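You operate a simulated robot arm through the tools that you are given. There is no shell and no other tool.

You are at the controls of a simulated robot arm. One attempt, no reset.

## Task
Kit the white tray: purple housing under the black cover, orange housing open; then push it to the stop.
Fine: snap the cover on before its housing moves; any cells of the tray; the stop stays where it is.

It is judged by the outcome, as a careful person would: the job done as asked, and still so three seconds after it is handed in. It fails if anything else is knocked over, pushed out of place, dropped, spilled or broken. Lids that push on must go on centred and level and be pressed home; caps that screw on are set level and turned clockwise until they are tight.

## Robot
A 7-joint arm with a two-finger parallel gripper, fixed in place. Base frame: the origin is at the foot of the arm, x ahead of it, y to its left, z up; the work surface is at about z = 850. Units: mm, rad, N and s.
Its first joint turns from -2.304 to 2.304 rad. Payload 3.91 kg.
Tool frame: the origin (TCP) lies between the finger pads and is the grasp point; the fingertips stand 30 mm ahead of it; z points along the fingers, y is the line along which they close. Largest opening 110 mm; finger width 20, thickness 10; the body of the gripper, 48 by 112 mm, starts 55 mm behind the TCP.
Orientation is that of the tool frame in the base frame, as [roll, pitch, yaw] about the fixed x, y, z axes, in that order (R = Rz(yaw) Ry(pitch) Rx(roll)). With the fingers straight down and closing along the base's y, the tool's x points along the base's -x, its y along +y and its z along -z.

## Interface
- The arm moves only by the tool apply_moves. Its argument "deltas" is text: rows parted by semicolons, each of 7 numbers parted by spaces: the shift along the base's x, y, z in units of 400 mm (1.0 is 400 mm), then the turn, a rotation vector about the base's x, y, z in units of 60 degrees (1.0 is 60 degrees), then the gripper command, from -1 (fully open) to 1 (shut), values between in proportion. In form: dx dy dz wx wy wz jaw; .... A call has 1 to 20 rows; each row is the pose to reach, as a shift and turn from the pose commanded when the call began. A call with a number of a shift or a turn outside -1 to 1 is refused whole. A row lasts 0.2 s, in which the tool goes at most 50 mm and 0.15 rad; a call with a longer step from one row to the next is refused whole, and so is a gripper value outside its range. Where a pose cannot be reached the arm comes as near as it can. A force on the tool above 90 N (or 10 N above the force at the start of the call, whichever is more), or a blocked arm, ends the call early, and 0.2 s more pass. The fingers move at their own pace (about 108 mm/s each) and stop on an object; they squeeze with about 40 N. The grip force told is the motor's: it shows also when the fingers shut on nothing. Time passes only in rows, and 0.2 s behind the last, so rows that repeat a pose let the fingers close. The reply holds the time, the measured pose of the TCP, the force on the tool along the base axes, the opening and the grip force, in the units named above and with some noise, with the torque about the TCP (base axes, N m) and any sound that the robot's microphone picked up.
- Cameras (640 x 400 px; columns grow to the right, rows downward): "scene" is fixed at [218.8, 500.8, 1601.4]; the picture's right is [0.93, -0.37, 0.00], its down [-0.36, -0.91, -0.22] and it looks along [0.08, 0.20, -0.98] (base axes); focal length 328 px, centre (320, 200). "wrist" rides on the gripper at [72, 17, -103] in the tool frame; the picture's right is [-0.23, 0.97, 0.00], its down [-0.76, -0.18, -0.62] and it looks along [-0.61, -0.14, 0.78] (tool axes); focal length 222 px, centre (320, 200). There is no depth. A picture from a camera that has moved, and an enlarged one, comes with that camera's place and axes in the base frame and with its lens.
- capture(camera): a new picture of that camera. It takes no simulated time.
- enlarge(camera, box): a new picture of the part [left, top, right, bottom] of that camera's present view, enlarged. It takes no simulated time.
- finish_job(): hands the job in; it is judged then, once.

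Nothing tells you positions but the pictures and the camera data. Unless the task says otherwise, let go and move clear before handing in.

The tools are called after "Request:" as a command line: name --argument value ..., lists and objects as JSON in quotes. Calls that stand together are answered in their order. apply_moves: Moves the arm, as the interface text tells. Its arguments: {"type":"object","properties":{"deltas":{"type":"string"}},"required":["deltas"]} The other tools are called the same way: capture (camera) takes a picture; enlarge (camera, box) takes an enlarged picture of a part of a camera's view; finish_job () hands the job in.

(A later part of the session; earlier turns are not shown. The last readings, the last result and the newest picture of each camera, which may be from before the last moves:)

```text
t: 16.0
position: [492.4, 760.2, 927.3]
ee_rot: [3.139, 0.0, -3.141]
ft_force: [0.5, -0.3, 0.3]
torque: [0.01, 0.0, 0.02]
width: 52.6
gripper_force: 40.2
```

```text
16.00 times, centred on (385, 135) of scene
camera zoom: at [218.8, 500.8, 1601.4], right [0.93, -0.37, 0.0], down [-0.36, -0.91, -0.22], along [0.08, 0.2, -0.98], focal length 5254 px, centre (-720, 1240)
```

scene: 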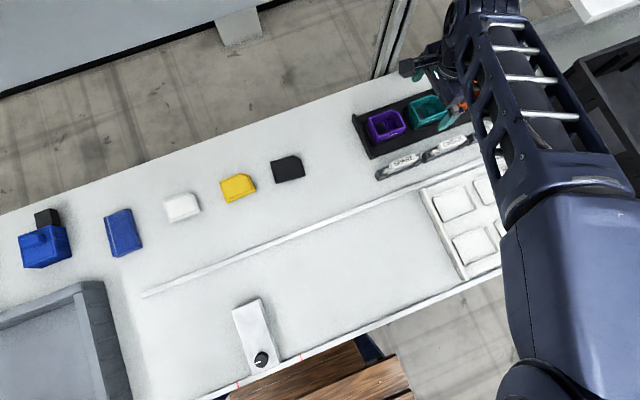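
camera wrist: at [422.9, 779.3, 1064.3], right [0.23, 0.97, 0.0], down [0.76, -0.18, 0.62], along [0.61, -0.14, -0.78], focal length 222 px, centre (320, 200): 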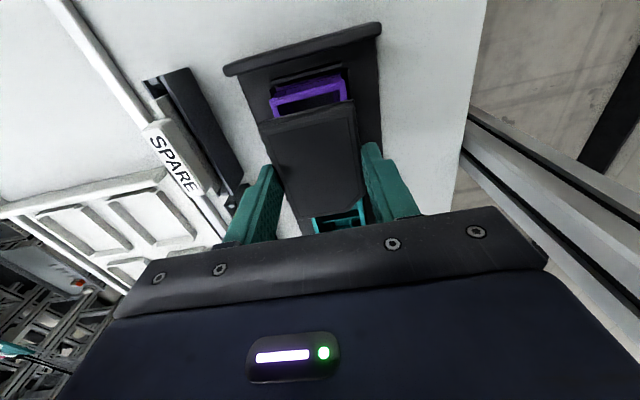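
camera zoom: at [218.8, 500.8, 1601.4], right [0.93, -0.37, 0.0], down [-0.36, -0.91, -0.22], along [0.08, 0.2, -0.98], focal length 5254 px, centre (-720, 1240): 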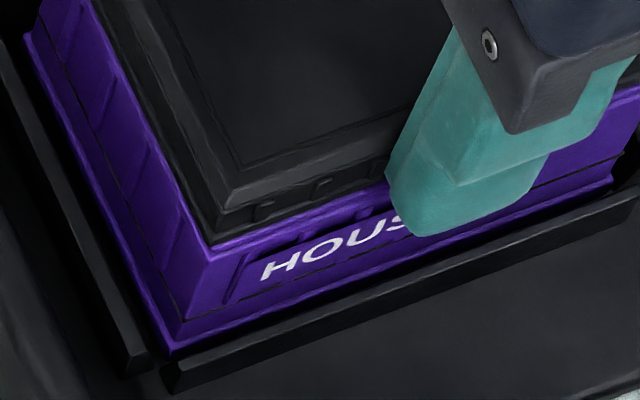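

The view barely changed after a small lift, so I can't tell if the cover and housing are clear of each other. I'll lift several millimetres more and check whether the housing stays put.

Request:
apply_moves --deltas "0 0 0.01 0 0 0 0.6; 0 0 0.02 0 0 0 0.6; 0 0 0.02 0 0 0 0.6; 0 0 0.02 0 0 0 0.6; 0 0 0.02 0 0 0 0.6"

Request:
enlarge --camera "wrist" --box '[220, 60, 420, 240]'

Request:
enlarge --camera "scene" --box '[377, 130, 393, 140]'

Request:
enlarge --camera "scene" --box '[360, 90, 440, 150]'

```text
t: 17.2
position: [493.1, 759.2, 935.1]
ee_rot: [3.14, 0.002, 3.141]
ft_force: [0.1, -0.1, -0.1]
torque: [0.04, 0.0, 0.03]
width: 52.7
gripper_force: 40.3
```

```text
2.22 times, centred on (320, 150) of wrist
camera zoom: at [420.1, 778.4, 1038.4], right [0.23, 0.97, 0.0], down [0.76, -0.18, 0.62], along [0.61, -0.14, -0.78], focal length 494 px, centre (320, 311)
```

zoom: 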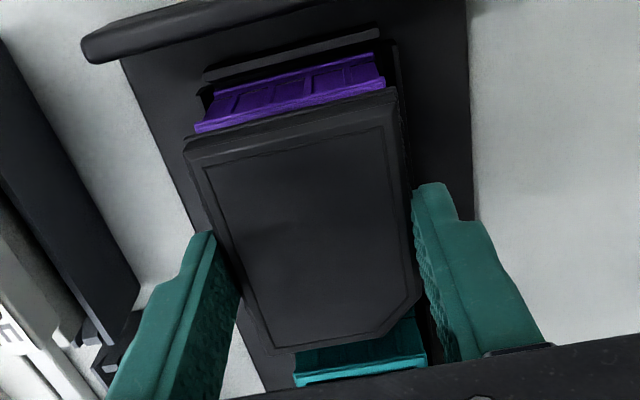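

```text
16.00 times, centred on (385, 135) of scene
camera zoom: at [218.8, 500.8, 1601.4], right [0.93, -0.37, 0.0], down [-0.36, -0.91, -0.22], along [0.08, 0.2, -0.98], focal length 5254 px, centre (-720, 1240)
```

zoom: 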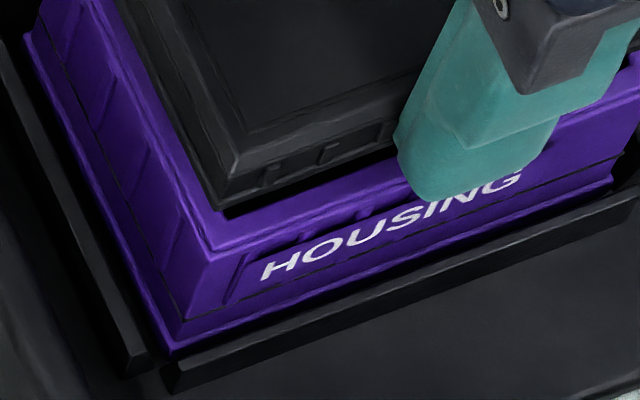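

```text
6.67 times, centred on (400, 120) of scene
camera zoom: at [218.8, 500.8, 1601.4], right [0.93, -0.37, 0.0], down [-0.36, -0.91, -0.22], along [0.08, 0.2, -0.98], focal length 2189 px, centre (-213, 733)
```

zoom: 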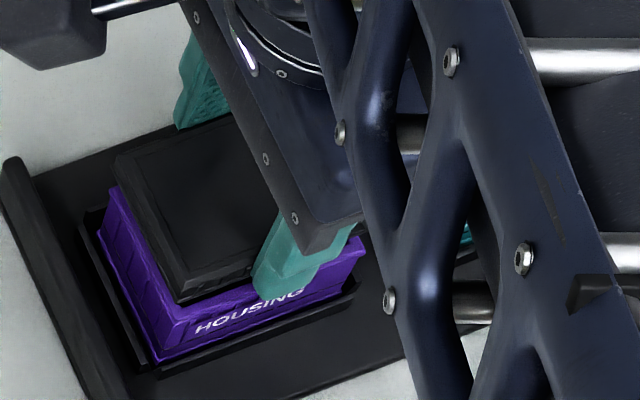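

The housing stayed in its nest, and the cover is clear of it. I'll measure the offset again from both cameras at high zoom.

Request:
enlarge --camera "wrist" --box '[248, 106, 280, 126]'

Request:
enlarge --camera "wrist" --box '[334, 86, 366, 106]'

Request:
enlarge --camera "scene" --box '[364, 112, 380, 122]'

Request:
enlarge --camera "scene" --box '[398, 122, 414, 132]'

```text
16.00 times, centred on (264, 116) of wrist
camera zoom: at [420.1, 778.4, 1038.4], right [0.23, 0.97, 0.0], down [0.76, -0.18, 0.62], along [0.61, -0.14, -0.78], focal length 3554 px, centre (1216, 1544)
```

zoom: 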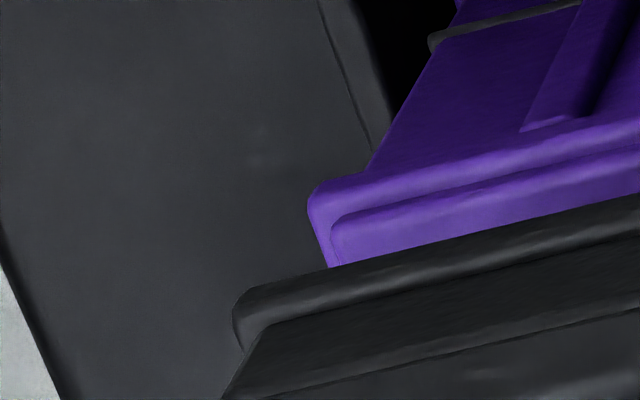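

```text
16.00 times, centred on (350, 96) of wrist
camera zoom: at [420.1, 778.4, 1038.4], right [0.23, 0.97, 0.0], down [0.76, -0.18, 0.62], along [0.61, -0.14, -0.78], focal length 3554 px, centre (-160, 1864)
```

zoom: 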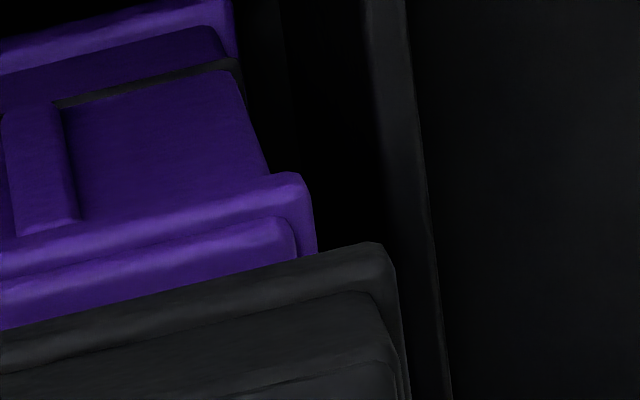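

```text
16.00 times, centred on (372, 117) of scene
camera zoom: at [218.8, 500.8, 1601.4], right [0.93, -0.37, 0.0], down [-0.36, -0.91, -0.22], along [0.08, 0.2, -0.98], focal length 5254 px, centre (-512, 1528)
```

zoom: 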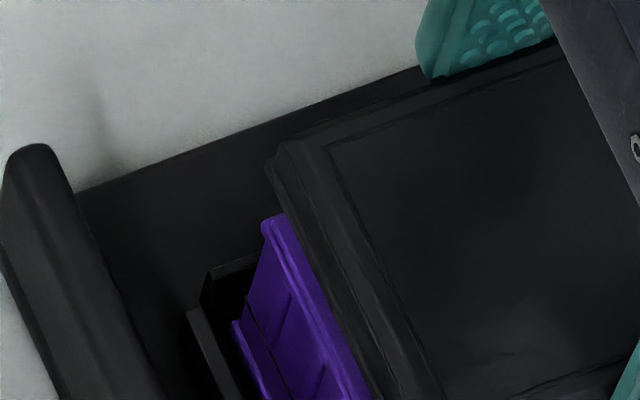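

```text
16.00 times, centred on (406, 127) of scene
camera zoom: at [218.8, 500.8, 1601.4], right [0.93, -0.37, 0.0], down [-0.36, -0.91, -0.22], along [0.08, 0.2, -0.98], focal length 5254 px, centre (-1056, 1368)
```

zoom: 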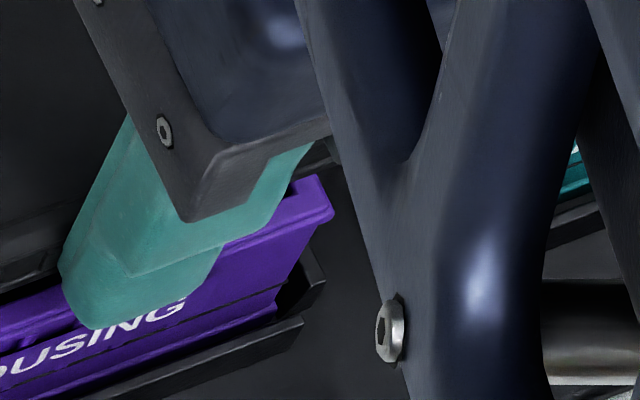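

The housing shifted slightly in its nest when I lifted, so the cover is now about 1.0 mm too far in +y while x is right. I'll correct y by −1.0 mm while clear of it, then lower straight down.

Request:
apply_moves --deltas "0 -0.0025 0 0 0 0 0.6; 0 -0.0025 0 0 0 0 0.6; 0 -0.0025 -0.01 0 0 0 0.6; 0 -0.0025 -0.018 0 0 0 0.6; 0 -0.0025 -0.018 0 0 0 0.6; 0 -0.0025 -0.018 0 0 0 0.6"

Request:
enlarge --camera "wrist" --box '[248, 106, 280, 126]'

Request:
enlarge --camera "wrist" --box '[334, 86, 366, 106]'

Request:
enlarge --camera "scene" --box '[377, 130, 393, 140]'

```text
t: 18.6
position: [493.0, 759.7, 928.1]
ee_rot: [3.141, 0.0, -3.141]
ft_force: [0.6, -0.4, -0.9]
torque: [0.0, 0.0, 0.0]
width: 52.7
gripper_force: 40.5
```

```text
16.00 times, centred on (264, 116) of wrist
camera zoom: at [420.3, 777.6, 1031.3], right [0.23, 0.97, 0.0], down [0.76, -0.18, 0.62], along [0.61, -0.14, -0.78], focal length 3554 px, centre (1216, 1544)
```

zoom: 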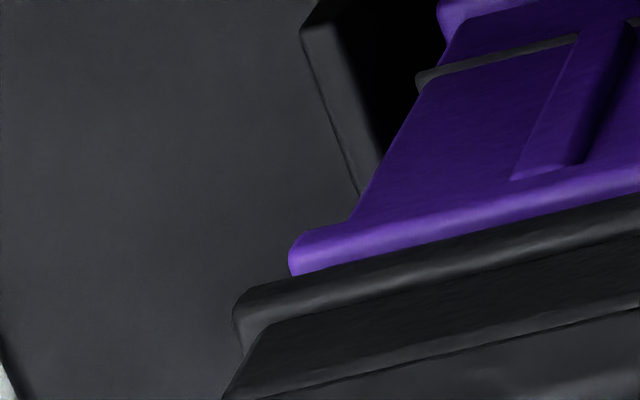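

```text
16.00 times, centred on (350, 96) of wrist
camera zoom: at [420.3, 777.6, 1031.3], right [0.23, 0.97, 0.0], down [0.76, -0.18, 0.62], along [0.61, -0.14, -0.78], focal length 3554 px, centre (-160, 1864)
```

zoom: 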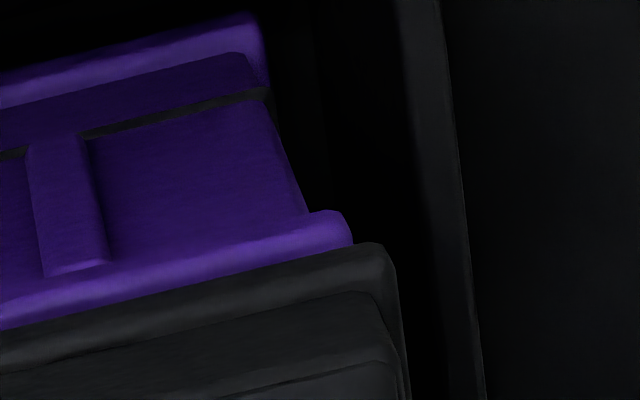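

```text
16.00 times, centred on (385, 135) of scene
camera zoom: at [218.8, 500.8, 1601.4], right [0.93, -0.37, 0.0], down [-0.36, -0.91, -0.22], along [0.08, 0.2, -0.98], focal length 5254 px, centre (-720, 1240)
```

zoom: 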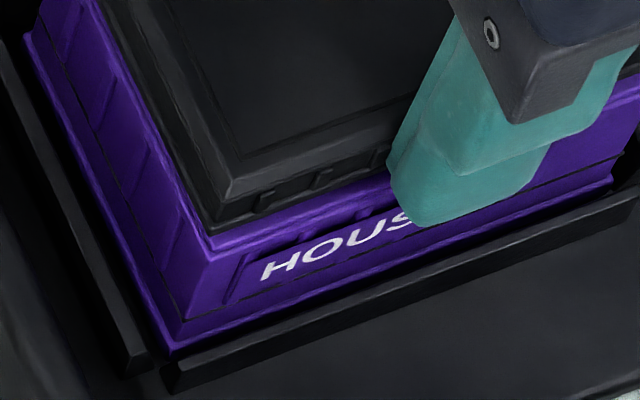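

Now the cover is centred over the rim in both x and y. I'll lower straight down into contact.

Request:
apply_moves --deltas "0 0 -0.005 0 0 0 0.6; 0 0 -0.01 0 0 0 0.6; 0 0 -0.0125 0 0 0 0.6; 0 0 -0.0125 0 0 0 0.6"

Request:
enlarge --camera "wrist" --box '[248, 106, 280, 126]'

Request:
enlarge --camera "wrist" --box '[334, 86, 366, 106]'

Request:
enlarge --camera "scene" --box '[377, 130, 393, 140]'

```text
t: 19.6
position: [493.0, 759.9, 925.6]
ee_rot: [3.136, 0.001, -3.14]
ft_force: [1.3, 1.5, 32.0]
torque: [-0.84, -0.02, 0.05]
width: 52.8
gripper_force: 40.0
```

```text
16.00 times, centred on (264, 116) of wrist
camera zoom: at [419.5, 777.5, 1028.3], right [0.23, 0.97, 0.0], down [0.76, -0.18, 0.62], along [0.61, -0.14, -0.78], focal length 3554 px, centre (1216, 1544)
```

zoom: 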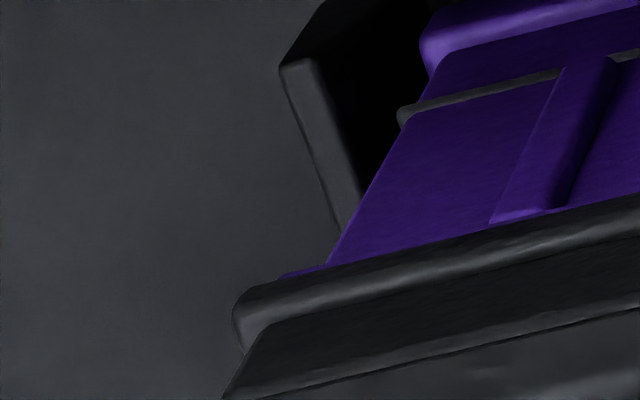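

```text
16.00 times, centred on (350, 96) of wrist
camera zoom: at [419.5, 777.5, 1028.3], right [0.23, 0.97, 0.0], down [0.76, -0.18, 0.62], along [0.61, -0.14, -0.78], focal length 3554 px, centre (-160, 1864)
```

zoom: 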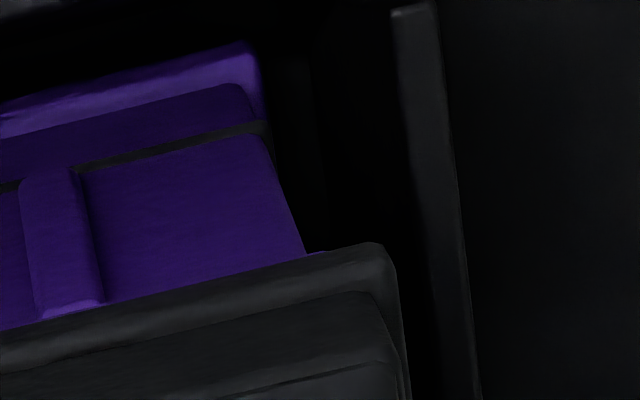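

```text
16.00 times, centred on (385, 135) of scene
camera zoom: at [218.8, 500.8, 1601.4], right [0.93, -0.37, 0.0], down [-0.36, -0.91, -0.22], along [0.08, 0.2, -0.98], focal length 5254 px, centre (-720, 1240)
```

zoom: 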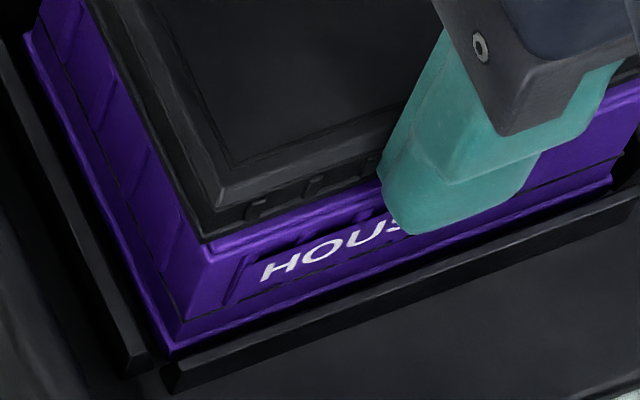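

Contact is one-sided on the −y rim (torque −0.84 N·m), and the cover seems about 0.8 mm too far −x and slightly +y. I'll lift, make that small correction, and touch again.

Request:
apply_moves --deltas "0 0 0.01 0 0 0 0.6; 0 0 0.02 0 0 0 0.6; 0 0 0.02 0 0 0 0.6; 0.002 -0.001 0.02 0 0 0 0.6; 0.002 -0.001 0.02 0 0 0 0.6; 0.002 -0.001 0.02 0 0 0 0.6"

Request:
enlarge --camera "wrist" --box '[248, 106, 280, 126]'

Request:
enlarge --camera "wrist" --box '[334, 86, 366, 106]'

Request:
enlarge --camera "scene" --box '[377, 130, 393, 140]'

```text
t: 21.0
position: [494.2, 757.2, 930.6]
ee_rot: [3.141, 0.0, -3.141]
ft_force: [-0.3, 0.0, -0.2]
torque: [-0.02, 0.02, 0.03]
width: 52.8
gripper_force: 40.8
```

```text
16.00 times, centred on (264, 116) of wrist
camera zoom: at [421.2, 775.7, 1033.7], right [0.23, 0.97, 0.0], down [0.76, -0.18, 0.62], along [0.61, -0.14, -0.78], focal length 3554 px, centre (1216, 1544)
```

zoom: 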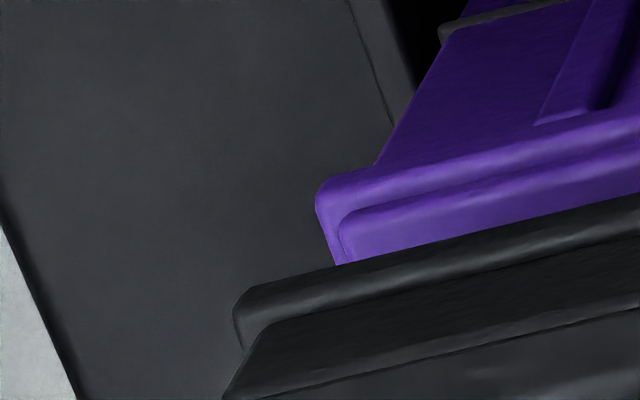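

```text
16.00 times, centred on (350, 96) of wrist
camera zoom: at [421.2, 775.7, 1033.7], right [0.23, 0.97, 0.0], down [0.76, -0.18, 0.62], along [0.61, -0.14, -0.78], focal length 3554 px, centre (-160, 1864)
```

zoom: 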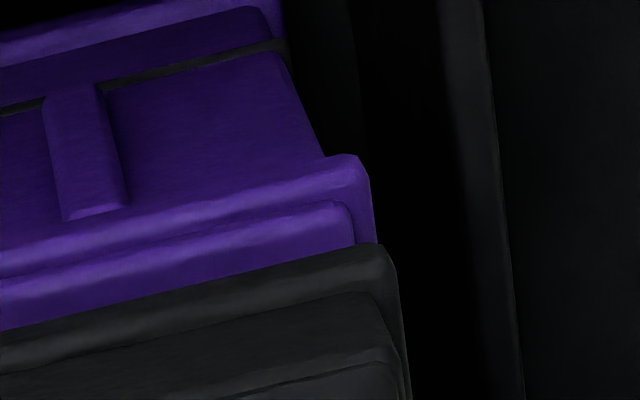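

```text
16.00 times, centred on (385, 135) of scene
camera zoom: at [218.8, 500.8, 1601.4], right [0.93, -0.37, 0.0], down [-0.36, -0.91, -0.22], along [0.08, 0.2, -0.98], focal length 5254 px, centre (-720, 1240)
```

zoom: 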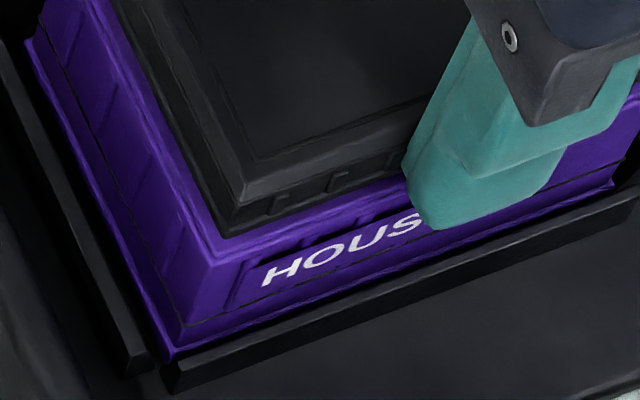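

The arm moved a bit more than commanded; the cover now looks about 0.5 mm off in −y and +x. I'll correct by that amount and check before lowering.

Request:
apply_moves --deltas "-0.00125 0.0015 0 0 0 0 0.6; -0.00125 0.0015 -0.006 0 0 0 0.6; -0.00125 0.0015 -0.006 0 0 0 0.6; -0.00125 0.0015 -0.006 0 0 0 0.6"

Request:
enlarge --camera "wrist" --box '[248, 106, 280, 126]'

Request:
enlarge --camera "wrist" --box '[334, 86, 366, 106]'

Request:
enlarge --camera "scene" --box '[377, 130, 393, 140]'

```text
t: 22.0
position: [492.8, 759.3, 928.0]
ee_rot: [-3.141, 0.0, -3.141]
ft_force: [-0.7, -0.7, -1.0]
torque: [0.01, -0.02, 0.01]
width: 52.3
gripper_force: 39.6
```

```text
16.00 times, centred on (264, 116) of wrist
camera zoom: at [420.2, 777.0, 1030.6], right [0.23, 0.97, 0.0], down [0.76, -0.18, 0.62], along [0.61, -0.14, -0.78], focal length 3554 px, centre (1216, 1544)
```

zoom: 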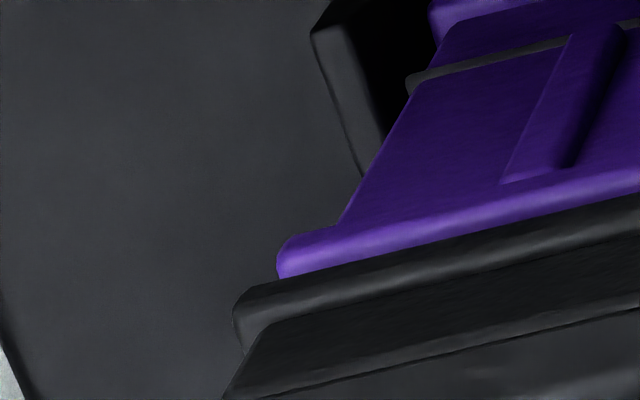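

```text
16.00 times, centred on (350, 96) of wrist
camera zoom: at [420.2, 777.0, 1030.6], right [0.23, 0.97, 0.0], down [0.76, -0.18, 0.62], along [0.61, -0.14, -0.78], focal length 3554 px, centre (-160, 1864)
```

zoom: 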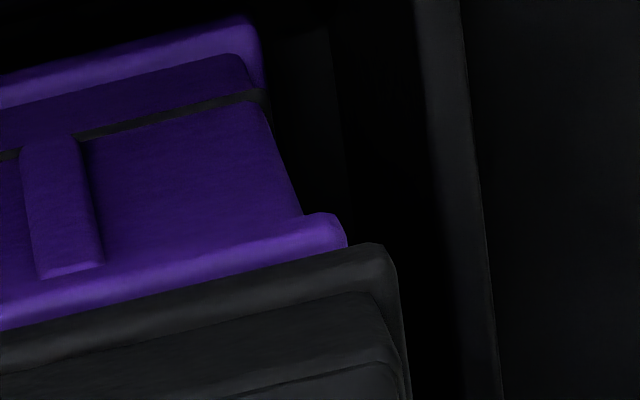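

```text
16.00 times, centred on (385, 135) of scene
camera zoom: at [218.8, 500.8, 1601.4], right [0.93, -0.37, 0.0], down [-0.36, -0.91, -0.22], along [0.08, 0.2, -0.98], focal length 5254 px, centre (-720, 1240)
```

zoom: 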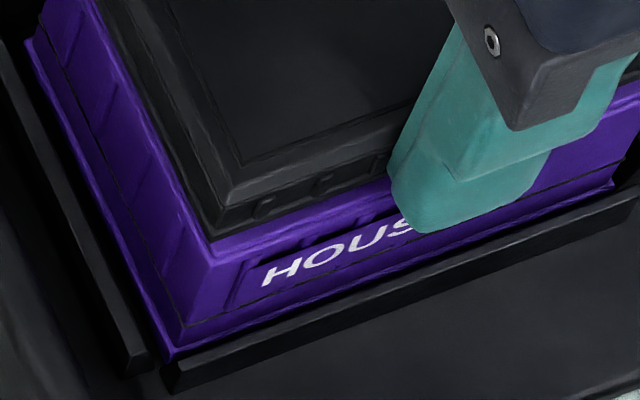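

Offset is now within about 0.5 mm. I'll hold still for a moment to see whether the arm is still settling.

Request:
apply_moves --deltas "0 0 0 0 0 0 0.6; 0 0 0 0 0 0 0.6; 0 0 0 0 0 0 0.6; 0 0 0 0 0 0 0.6; 0 0 0 0 0 0 0.6"

Request:
enlarge --camera "wrist" --box '[248, 106, 280, 126]'

Request:
enlarge --camera "wrist" --box '[334, 86, 366, 106]'

```text
t: 23.2
position: [492.5, 759.8, 928.6]
ee_rot: [3.14, 0.001, -3.141]
ft_force: [-0.3, 0.5, -0.1]
torque: [-0.06, -0.02, -0.01]
width: 52.5
gripper_force: 39.8
```

```text
16.00 times, centred on (264, 116) of wrist
camera zoom: at [420.2, 777.0, 1030.6], right [0.23, 0.97, 0.0], down [0.76, -0.18, 0.62], along [0.61, -0.14, -0.78], focal length 3554 px, centre (1216, 1544)
```

zoom: 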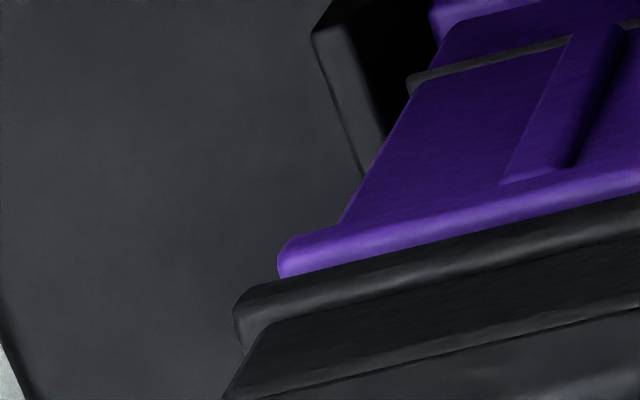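

```text
16.00 times, centred on (350, 96) of wrist
camera zoom: at [420.2, 777.0, 1030.6], right [0.23, 0.97, 0.0], down [0.76, -0.18, 0.62], along [0.61, -0.14, -0.78], focal length 3554 px, centre (-160, 1864)
```

zoom: 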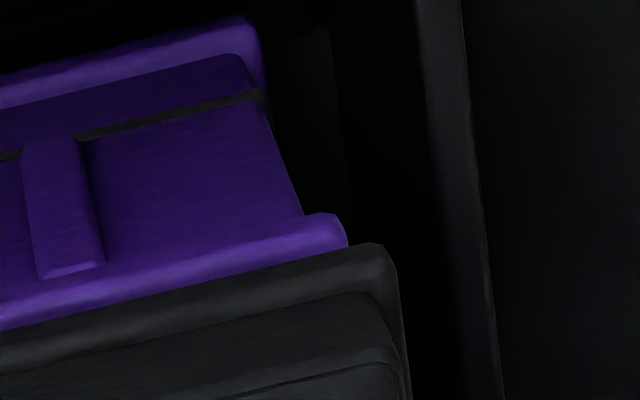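

The arm has settled (camera pose is identical), with the cover within about 0.4 mm of centre. I'll lower with a −0.3 mm y trim and see how the contact feels.

Request:
apply_moves --deltas "0.0003 -0.0008 0 0 0 0 0.6; 0.0003 -0.0008 -0.004 0 0 0 0.6; 0.0003 -0.0008 -0.008 0 0 0 0.6; 0.0003 -0.0008 -0.011 0 0 0 0.6; 0.0003 -0.0008 -0.011 0 0 0 0.6; 0.0003 -0.0008 -0.011 0 0 0 0.6"

Request:
enlarge --camera "wrist" --box '[248, 106, 280, 126]'

Request:
enlarge --camera "wrist" --box '[334, 86, 366, 106]'

Request:
enlarge --camera "scene" --box '[377, 130, 393, 140]'

```text
t: 24.6
position: [493.8, 758.9, 925.2]
ee_rot: [3.138, 0.003, -3.141]
ft_force: [1.6, 1.2, 23.6]
torque: [-0.62, -0.01, 0.03]
width: 52.6
gripper_force: 39.9
```

```text
16.00 times, centred on (264, 116) of wrist
camera zoom: at [420.6, 776.5, 1028.3], right [0.23, 0.97, 0.0], down [0.76, -0.18, 0.62], along [0.61, -0.14, -0.78], focal length 3554 px, centre (1216, 1544)
```

zoom: 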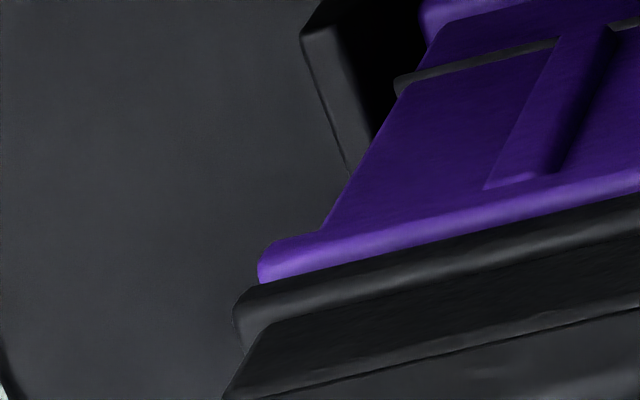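

```text
16.00 times, centred on (350, 96) of wrist
camera zoom: at [420.6, 776.5, 1028.3], right [0.23, 0.97, 0.0], down [0.76, -0.18, 0.62], along [0.61, -0.14, -0.78], focal length 3554 px, centre (-160, 1864)
```

zoom: 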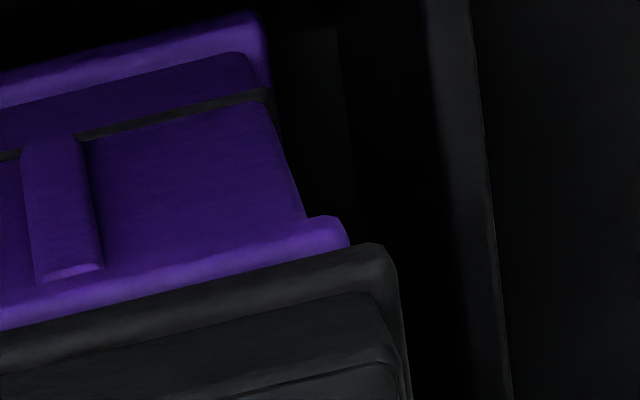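

```text
16.00 times, centred on (385, 135) of scene
camera zoom: at [218.8, 500.8, 1601.4], right [0.93, -0.37, 0.0], down [-0.36, -0.91, -0.22], along [0.08, 0.2, -0.98], focal length 5254 px, centre (-720, 1240)
```

zoom: 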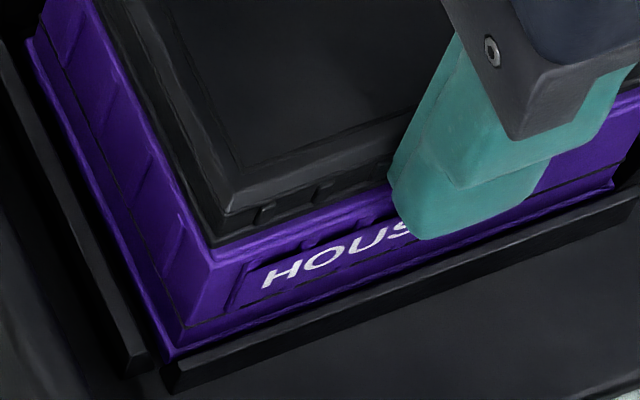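

The cover rests on the rim within about half a millimetre of centre. I'll ease off the preload, open the fingers to leave it seated, and rise to inspect before pressing it from the top.

Request:
apply_moves --deltas "0 -0.0005 0.002 0 0 0 0.6; 0 -0.0005 0.003 0 0 0 0.6; 0 -0.0005 0.003 0 0 0 0.1; 0 -0.0005 0.003 0 0 0 -0.1; 0 -0.0005 0.003 0 0 0 -0.3; 0 -0.0005 0.003 0 0 0 -0.3; 0 0 0.03 0 0 0 -0.3; 0 0 0.1 0 0 0 -0.3; 0 0 0.13 0 0 0 -0.3; 0 0 0.13 0 0 0 -0.3"

Request:
capture --camera "wrist"

Request:
enlarge --camera "wrist" --box '[250, 50, 380, 180]'

Request:
enlarge --camera "scene" --box '[360, 105, 410, 145]'

```text
t: 26.8
position: [493.6, 758.9, 975.8]
ee_rot: [3.14, -0.003, -3.14]
ft_force: [0.5, -0.5, -0.2]
torque: [-0.03, 0.0, -0.03]
width: 71.6
gripper_force: 0.0
```

```text
taken
camera wrist: at [420.1, 776.6, 1078.1], right [0.23, 0.97, 0.0], down [0.76, -0.18, 0.62], along [0.61, -0.14, -0.78], focal length 222 px, centre (320, 200)
```

wrist: 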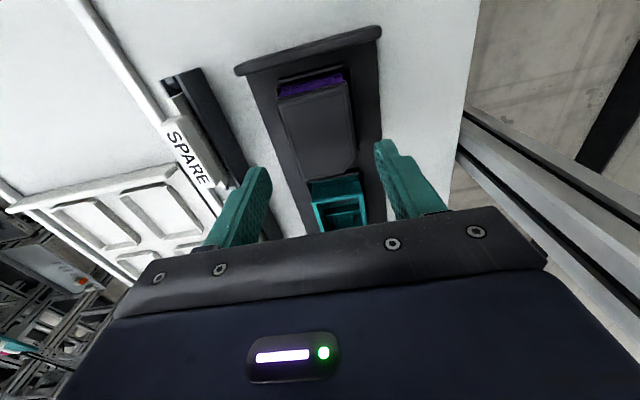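

```text
3.08 times, centred on (315, 115) of wrist
camera zoom: at [420.1, 776.6, 1078.1], right [0.23, 0.97, 0.0], down [0.76, -0.18, 0.62], along [0.61, -0.14, -0.78], focal length 684 px, centre (335, 462)
```

zoom: 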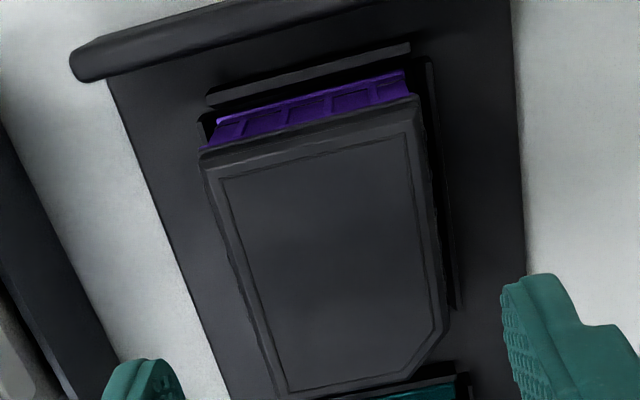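

```text
10.00 times, centred on (385, 125) of scene
camera zoom: at [218.8, 500.8, 1601.4], right [0.93, -0.37, 0.0], down [-0.36, -0.91, -0.22], along [0.08, 0.2, -0.98], focal length 3284 px, centre (-330, 950)
```

zoom: 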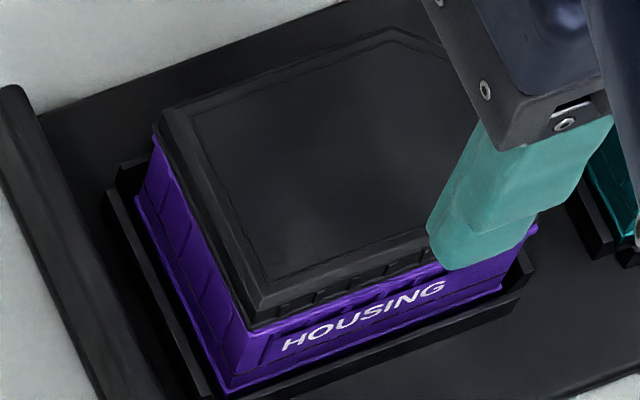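

The cover sits on the housing, apparently level and square. I'll zoom in on its corners to judge centring.

Request:
enlarge --camera "wrist" --box '[270, 68, 310, 98]'

Request:
enlarge --camera "wrist" --box '[325, 60, 365, 90]'

Request:
enlarge --camera "scene" --box '[372, 122, 402, 142]'

Request:
enlarge --camera "scene" --box '[365, 108, 385, 124]'

```text
13.33 times, centred on (290, 83) of wrist
camera zoom: at [420.1, 776.6, 1078.1], right [0.23, 0.97, 0.0], down [0.76, -0.18, 0.62], along [0.61, -0.14, -0.78], focal length 2962 px, centre (720, 1760)
```

zoom: 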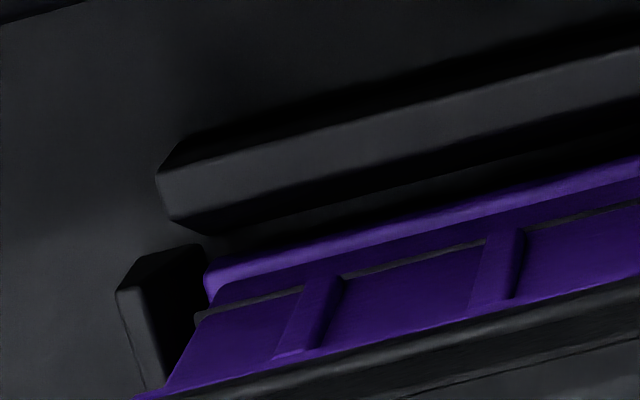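

```text
13.33 times, centred on (345, 75) of wrist
camera zoom: at [420.1, 776.6, 1078.1], right [0.23, 0.97, 0.0], down [0.76, -0.18, 0.62], along [0.61, -0.14, -0.78], focal length 2962 px, centre (-13, 1867)
```

zoom: 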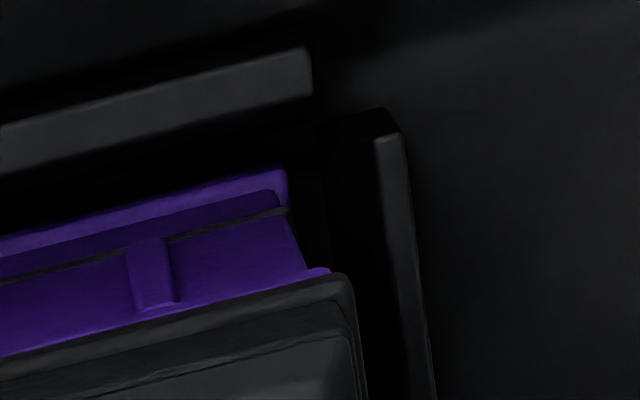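

```text
16.00 times, centred on (387, 132) of scene
camera zoom: at [218.8, 500.8, 1601.4], right [0.93, -0.37, 0.0], down [-0.36, -0.91, -0.22], along [0.08, 0.2, -0.98], focal length 5254 px, centre (-752, 1288)
```

zoom: 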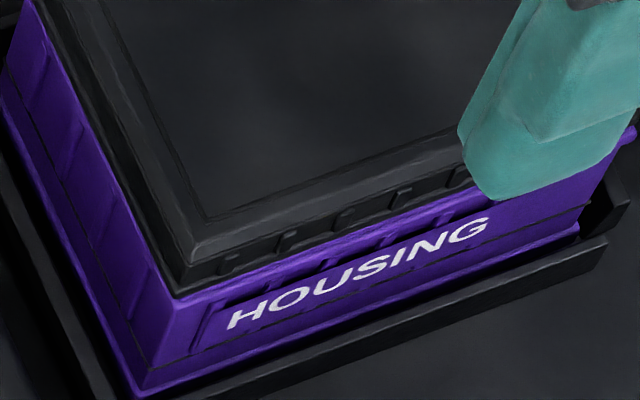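

```text
16.00 times, centred on (375, 116) of scene
camera zoom: at [218.8, 500.8, 1601.4], right [0.93, -0.37, 0.0], down [-0.36, -0.91, -0.22], along [0.08, 0.2, -0.98], focal length 5254 px, centre (-560, 1544)
```

zoom: 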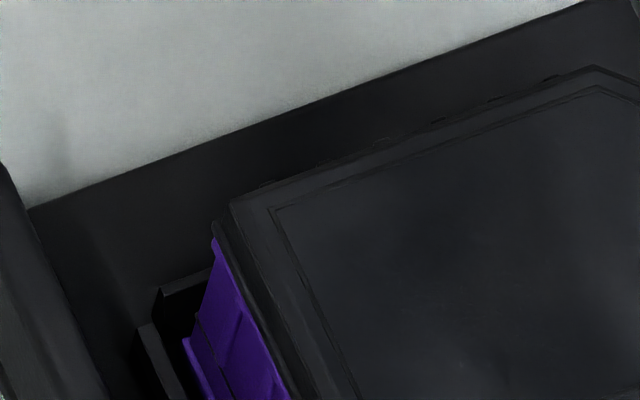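

Request:
enlarge --camera "wrist" --box '[264, 90, 294, 110]'

Request:
enlarge --camera "wrist" --box '[330, 75, 360, 95]'

Request:
enlarge --camera "wrist" --box '[325, 150, 365, 185]'

```text
16.00 times, centred on (279, 100) of wrist
camera zoom: at [420.1, 776.6, 1078.1], right [0.23, 0.97, 0.0], down [0.76, -0.18, 0.62], along [0.61, -0.14, -0.78], focal length 3554 px, centre (976, 1800)
```

zoom: 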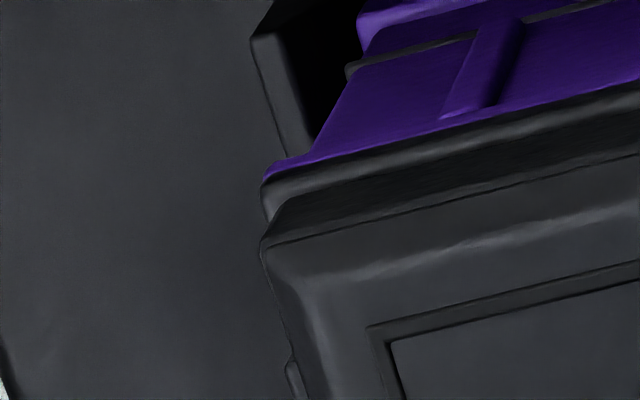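

```text
16.00 times, centred on (345, 85) of wrist
camera zoom: at [420.1, 776.6, 1078.1], right [0.23, 0.97, 0.0], down [0.76, -0.18, 0.62], along [0.61, -0.14, -0.78], focal length 3554 px, centre (-80, 2040)
```

zoom: 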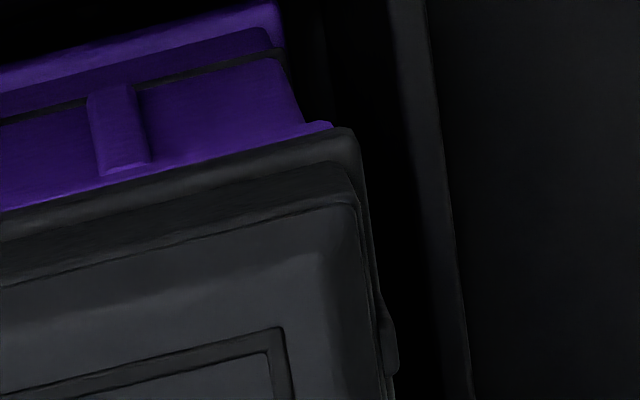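

```text
11.43 times, centred on (345, 168) of wrist
camera zoom: at [420.1, 776.6, 1078.1], right [0.23, 0.97, 0.0], down [0.76, -0.18, 0.62], along [0.61, -0.14, -0.78], focal length 2538 px, centre (34, 571)
```

zoom: 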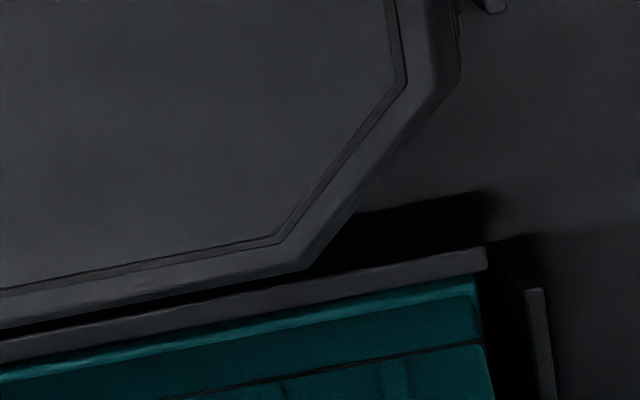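

The cover sits flush at −x and is about 0.7 mm toward +y, close enough that pressing should seat it. I'll set the fingers about 24 mm apart over its centre and press down gradually.

Request:
apply_moves --deltas "0.0038 0.001 0 0 0 0 0.2; 0.0038 0.001 0 0 0 0 0.56; 0.0038 0.001 0 0 0 0 0.56; 0.0038 0.001 -0.04 0 0 0 0.56; 0.0038 0.001 -0.08 0 0 0 0.56; 0.0038 0.001 -0.09 0 0 0 0.56; 0.0038 0.001 -0.09 0 0 0 0.56"

Request:
capture --camera "wrist"

Request:
enlarge --camera "wrist" --box '[240, 60, 400, 220]'

```text
t: 28.4
position: [494.7, 759.3, 941.3]
ee_rot: [3.141, 0.0, -3.141]
ft_force: [0.2, -0.1, 0.4]
torque: [-0.01, 0.04, -0.02]
width: 24.0
gripper_force: 0.0
```

```text
taken
camera wrist: at [422.1, 778.2, 1043.6], right [0.23, 0.97, 0.0], down [0.76, -0.18, 0.62], along [0.61, -0.14, -0.78], focal length 222 px, centre (320, 200)
```

wrist: 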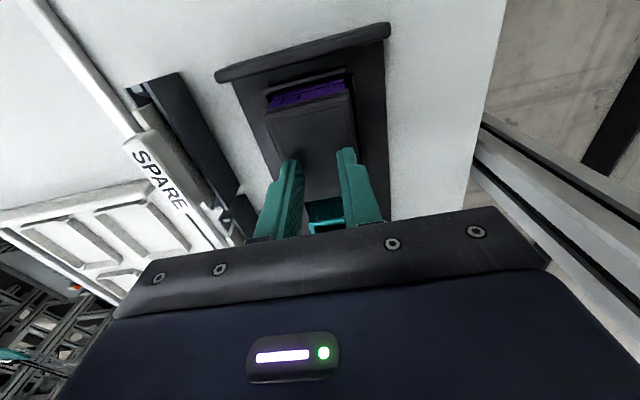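

```text
2.50 times, centred on (320, 140) of wrist
camera zoom: at [422.1, 778.2, 1043.6], right [0.23, 0.97, 0.0], down [0.76, -0.18, 0.62], along [0.61, -0.14, -0.78], focal length 555 px, centre (320, 350)
```

zoom: 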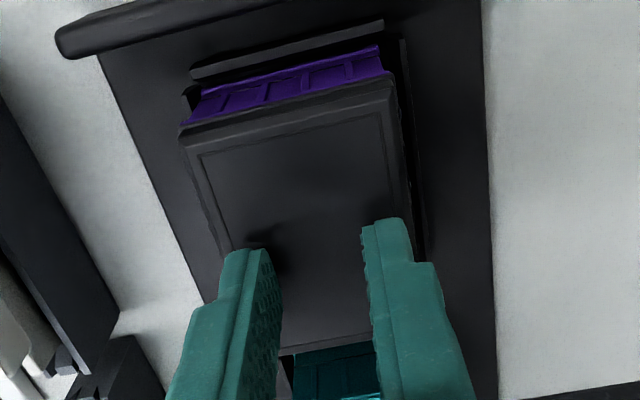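

The fingers are right over the cover's centre, about 3 mm above it. I'll press down in 1 mm steps and watch for force and a click.

Request:
apply_moves --deltas "-0.001 -0.0015 -0.005 0 0 0 0.56; -0.001 -0.0015 -0.01 0 0 0 0.56; -0.001 -0.0015 -0.0125 0 0 0 0.56; -0.001 -0.0015 -0.015 0 0 0 0.56; -0.001 -0.0015 -0.0175 0 0 0 0.56; -0.001 -0.0015 -0.0175 0 0 0 0.56"

Request:
enlarge --camera "wrist" --box '[240, 60, 400, 220]'

Request:
enlarge --camera "scene" --box '[360, 105, 410, 145]'

```text
t: 29.8
position: [494.1, 759.5, 938.9]
ee_rot: [3.137, 0.001, -3.14]
ft_force: [-5.0, -3.7, 53.3]
torque: [-0.36, 0.21, 0.0]
width: 24.3
gripper_force: 0.1
```

```text
2.50 times, centred on (320, 140) of wrist
camera zoom: at [421.6, 776.7, 1040.3], right [0.23, 0.97, 0.01], down [0.76, -0.18, 0.62], along [0.61, -0.14, -0.78], focal length 555 px, centre (320, 350)
```

zoom: 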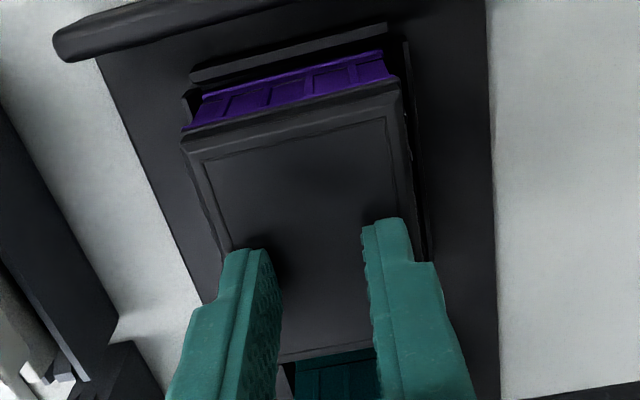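

```text
10.00 times, centred on (385, 125) of scene
camera zoom: at [218.8, 500.8, 1601.4], right [0.93, -0.37, 0.0], down [-0.36, -0.91, -0.22], along [0.08, 0.2, -0.98], focal length 3284 px, centre (-330, 950)
```

zoom: 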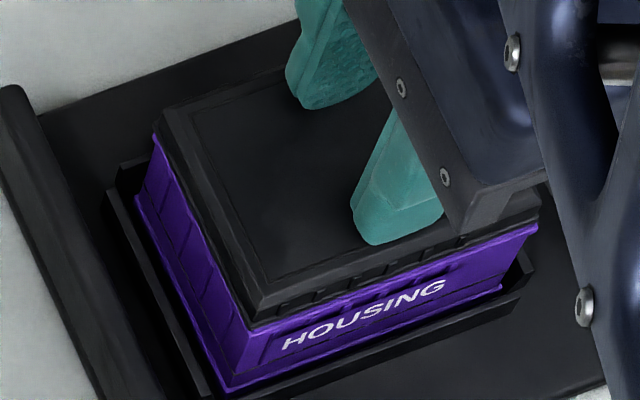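

The press is at 53 N with no click yet. I'll push a bit harder, staying below the limit.

Request:
apply_moves --deltas "0 0 -0.0015 0 0 0 0.56; 0 0 -0.003 0 0 0 0.56; 0 0 -0.003 0 0 0 0.56"

Request:
enlarge --camera "scene" --box '[360, 105, 410, 145]'

```text
t: 30.6
position: [493.7, 758.7, 937.9]
ee_rot: [3.135, 0.003, 3.141]
ft_force: [-0.3, 7.4, 64.1]
torque: [0.04, 0.09, -0.03]
width: 24.2
gripper_force: 0.6
```

```text
10.00 times, centred on (385, 125) of scene
camera zoom: at [218.8, 500.8, 1601.4], right [0.93, -0.37, 0.0], down [-0.36, -0.91, -0.22], along [0.08, 0.2, -0.98], focal length 3284 px, centre (-330, 950)
```

zoom: 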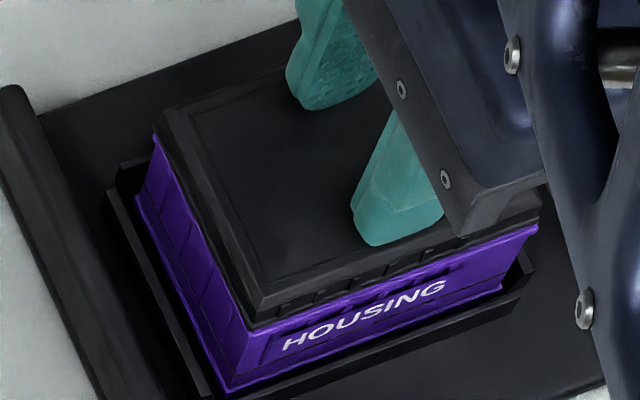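

At 64 N it still hasn't clicked; I'll increase gently to about 80 N.

Request:
apply_moves --deltas "0 0 -0.0015 0 0 0 0.56; 0 0 -0.003 0 0 0 0.56; 0 0 -0.003 0 0 0 0.56"

Request:
enlarge --camera "scene" --box '[372, 122, 402, 142]'

Request:
enlarge --camera "wrist" --box '[250, 70, 350, 130]'

```text
t: 31.4
position: [494.3, 759.7, 938.0]
ee_rot: [3.135, 0.004, -3.142]
ft_force: [-5.7, -0.6, 73.1]
torque: [-0.39, 0.29, 0.0]
width: 24.2
gripper_force: 0.1
```

```text
16.00 times, centred on (387, 132) of scene
camera zoom: at [218.8, 500.8, 1601.4], right [0.93, -0.37, 0.0], down [-0.36, -0.91, -0.22], along [0.08, 0.2, -0.98], focal length 5254 px, centre (-752, 1288)
```

zoom: 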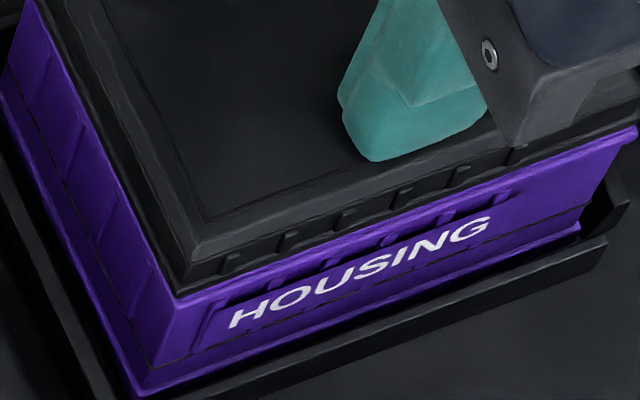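

```text
6.40 times, centred on (300, 100) of wrist
camera zoom: at [421.6, 776.3, 1040.1], right [0.23, 0.97, 0.01], down [0.76, -0.18, 0.62], along [0.61, -0.14, -0.78], focal length 1422 px, centre (448, 840)
```

zoom: 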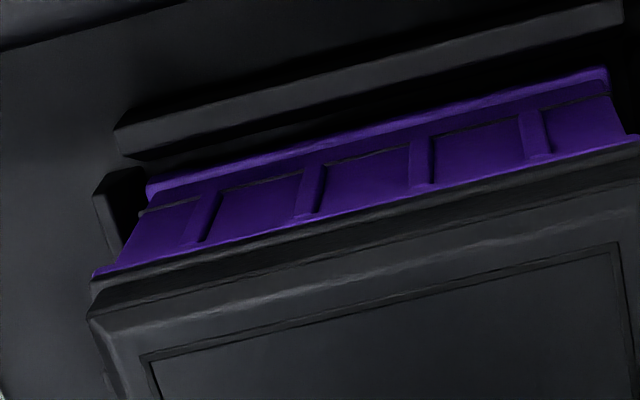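

Even at 73 N it hasn't snapped, so it probably isn't centred well enough. I'll lift off and look straight down at two opposite corners, free of parallax, to measure the offset.

Request:
apply_moves --deltas "0 0 0.03 0 0 0 0.56; 0 0 0.1 0 0 0 0.56; 0.1 -0.04 0.11 0 0 0 0.56; 0.2 -0.08 0.11 0 0 0 0.56; 0.271 -0.1115 0.11 0 0 0 0.56; 0.271 -0.1115 0.11 0 0 0 0.56; 0.271 -0.1115 0.11 0 0 0 0.56"

Request:
enlarge --camera "wrist" --box '[260, 0, 380, 75]'

Request:
enlarge --camera "wrist" --box '[304, 5, 336, 25]'

```text
t: 33.0
position: [600.3, 713.4, 974.8]
ee_rot: [3.141, 0.001, -3.14]
ft_force: [0.1, 0.2, -0.4]
torque: [0.0, 0.0, 0.01]
width: 24.1
gripper_force: 0.1
```

```text
5.33 times, centred on (320, 38) of wrist
camera zoom: at [527.7, 731.2, 1076.4], right [0.23, 0.97, 0.0], down [0.76, -0.18, 0.62], along [0.61, -0.14, -0.78], focal length 1185 px, centre (320, 1067)
```

zoom: 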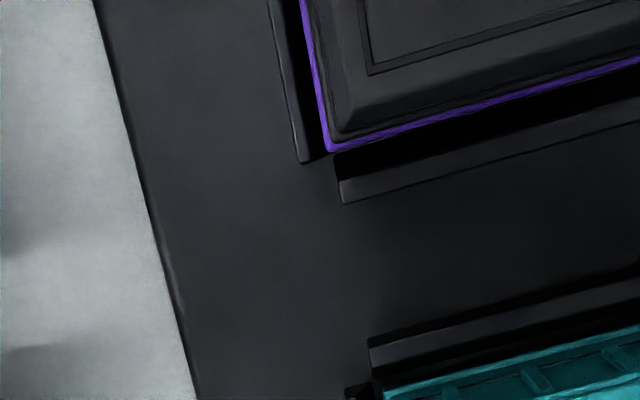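

```text
16.00 times, centred on (320, 15) of wrist
camera zoom: at [527.7, 731.2, 1076.4], right [0.23, 0.97, 0.0], down [0.76, -0.18, 0.62], along [0.61, -0.14, -0.78], focal length 3554 px, centre (320, 3160)
```

zoom: 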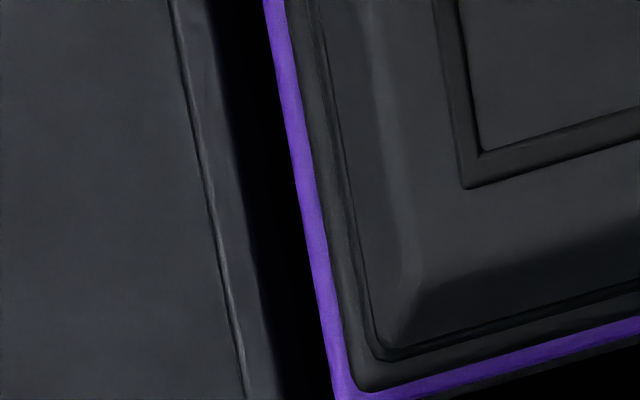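

Looking straight down at the (+x, −y) corner, about 0.8 mm of rim shows on −y and 0.65 mm on +x. Now I'll check the opposite corner.

Request:
apply_moves --deltas "-0.09 0.07 0 0 0 0 0.56; -0.1785 0.141 0 0 0 0 0.56; -0.1785 0.141 0 0 0 0 0.56; -0.1785 0.141 0 0 0 0 0.56"

Request:
enlarge --camera "wrist" --box '[260, 0, 380, 75]'

Request:
enlarge --camera "wrist" --box '[304, 10, 336, 30]'

```text
t: 34.0
position: [529.6, 770.2, 974.7]
ee_rot: [-3.141, 0.0, -3.141]
ft_force: [1.3, -0.4, -0.1]
torque: [-0.02, -0.04, -0.01]
width: 24.3
gripper_force: 0.2
```

```text
5.33 times, centred on (320, 38) of wrist
camera zoom: at [457.3, 788.2, 1076.2], right [0.23, 0.97, 0.0], down [0.76, -0.18, 0.62], along [0.61, -0.14, -0.78], focal length 1185 px, centre (320, 1067)
```

zoom: 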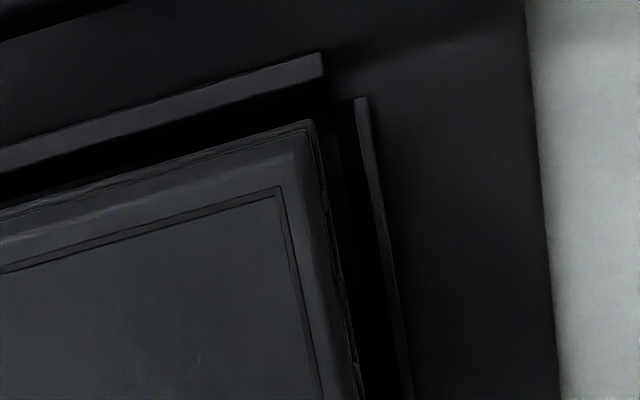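

```text
16.00 times, centred on (320, 20) of wrist
camera zoom: at [457.3, 788.2, 1076.2], right [0.23, 0.97, 0.0], down [0.76, -0.18, 0.62], along [0.61, -0.14, -0.78], focal length 3554 px, centre (320, 3080)
```

zoom: 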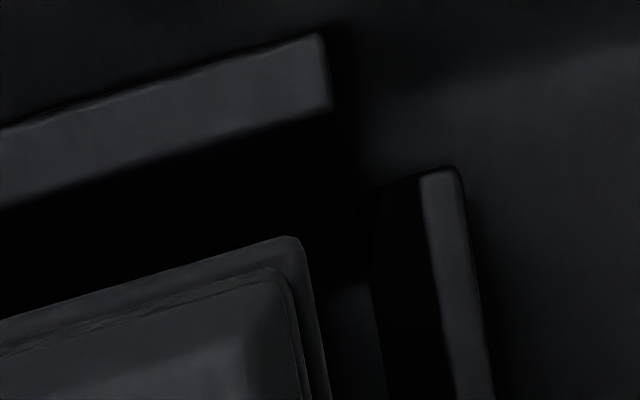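

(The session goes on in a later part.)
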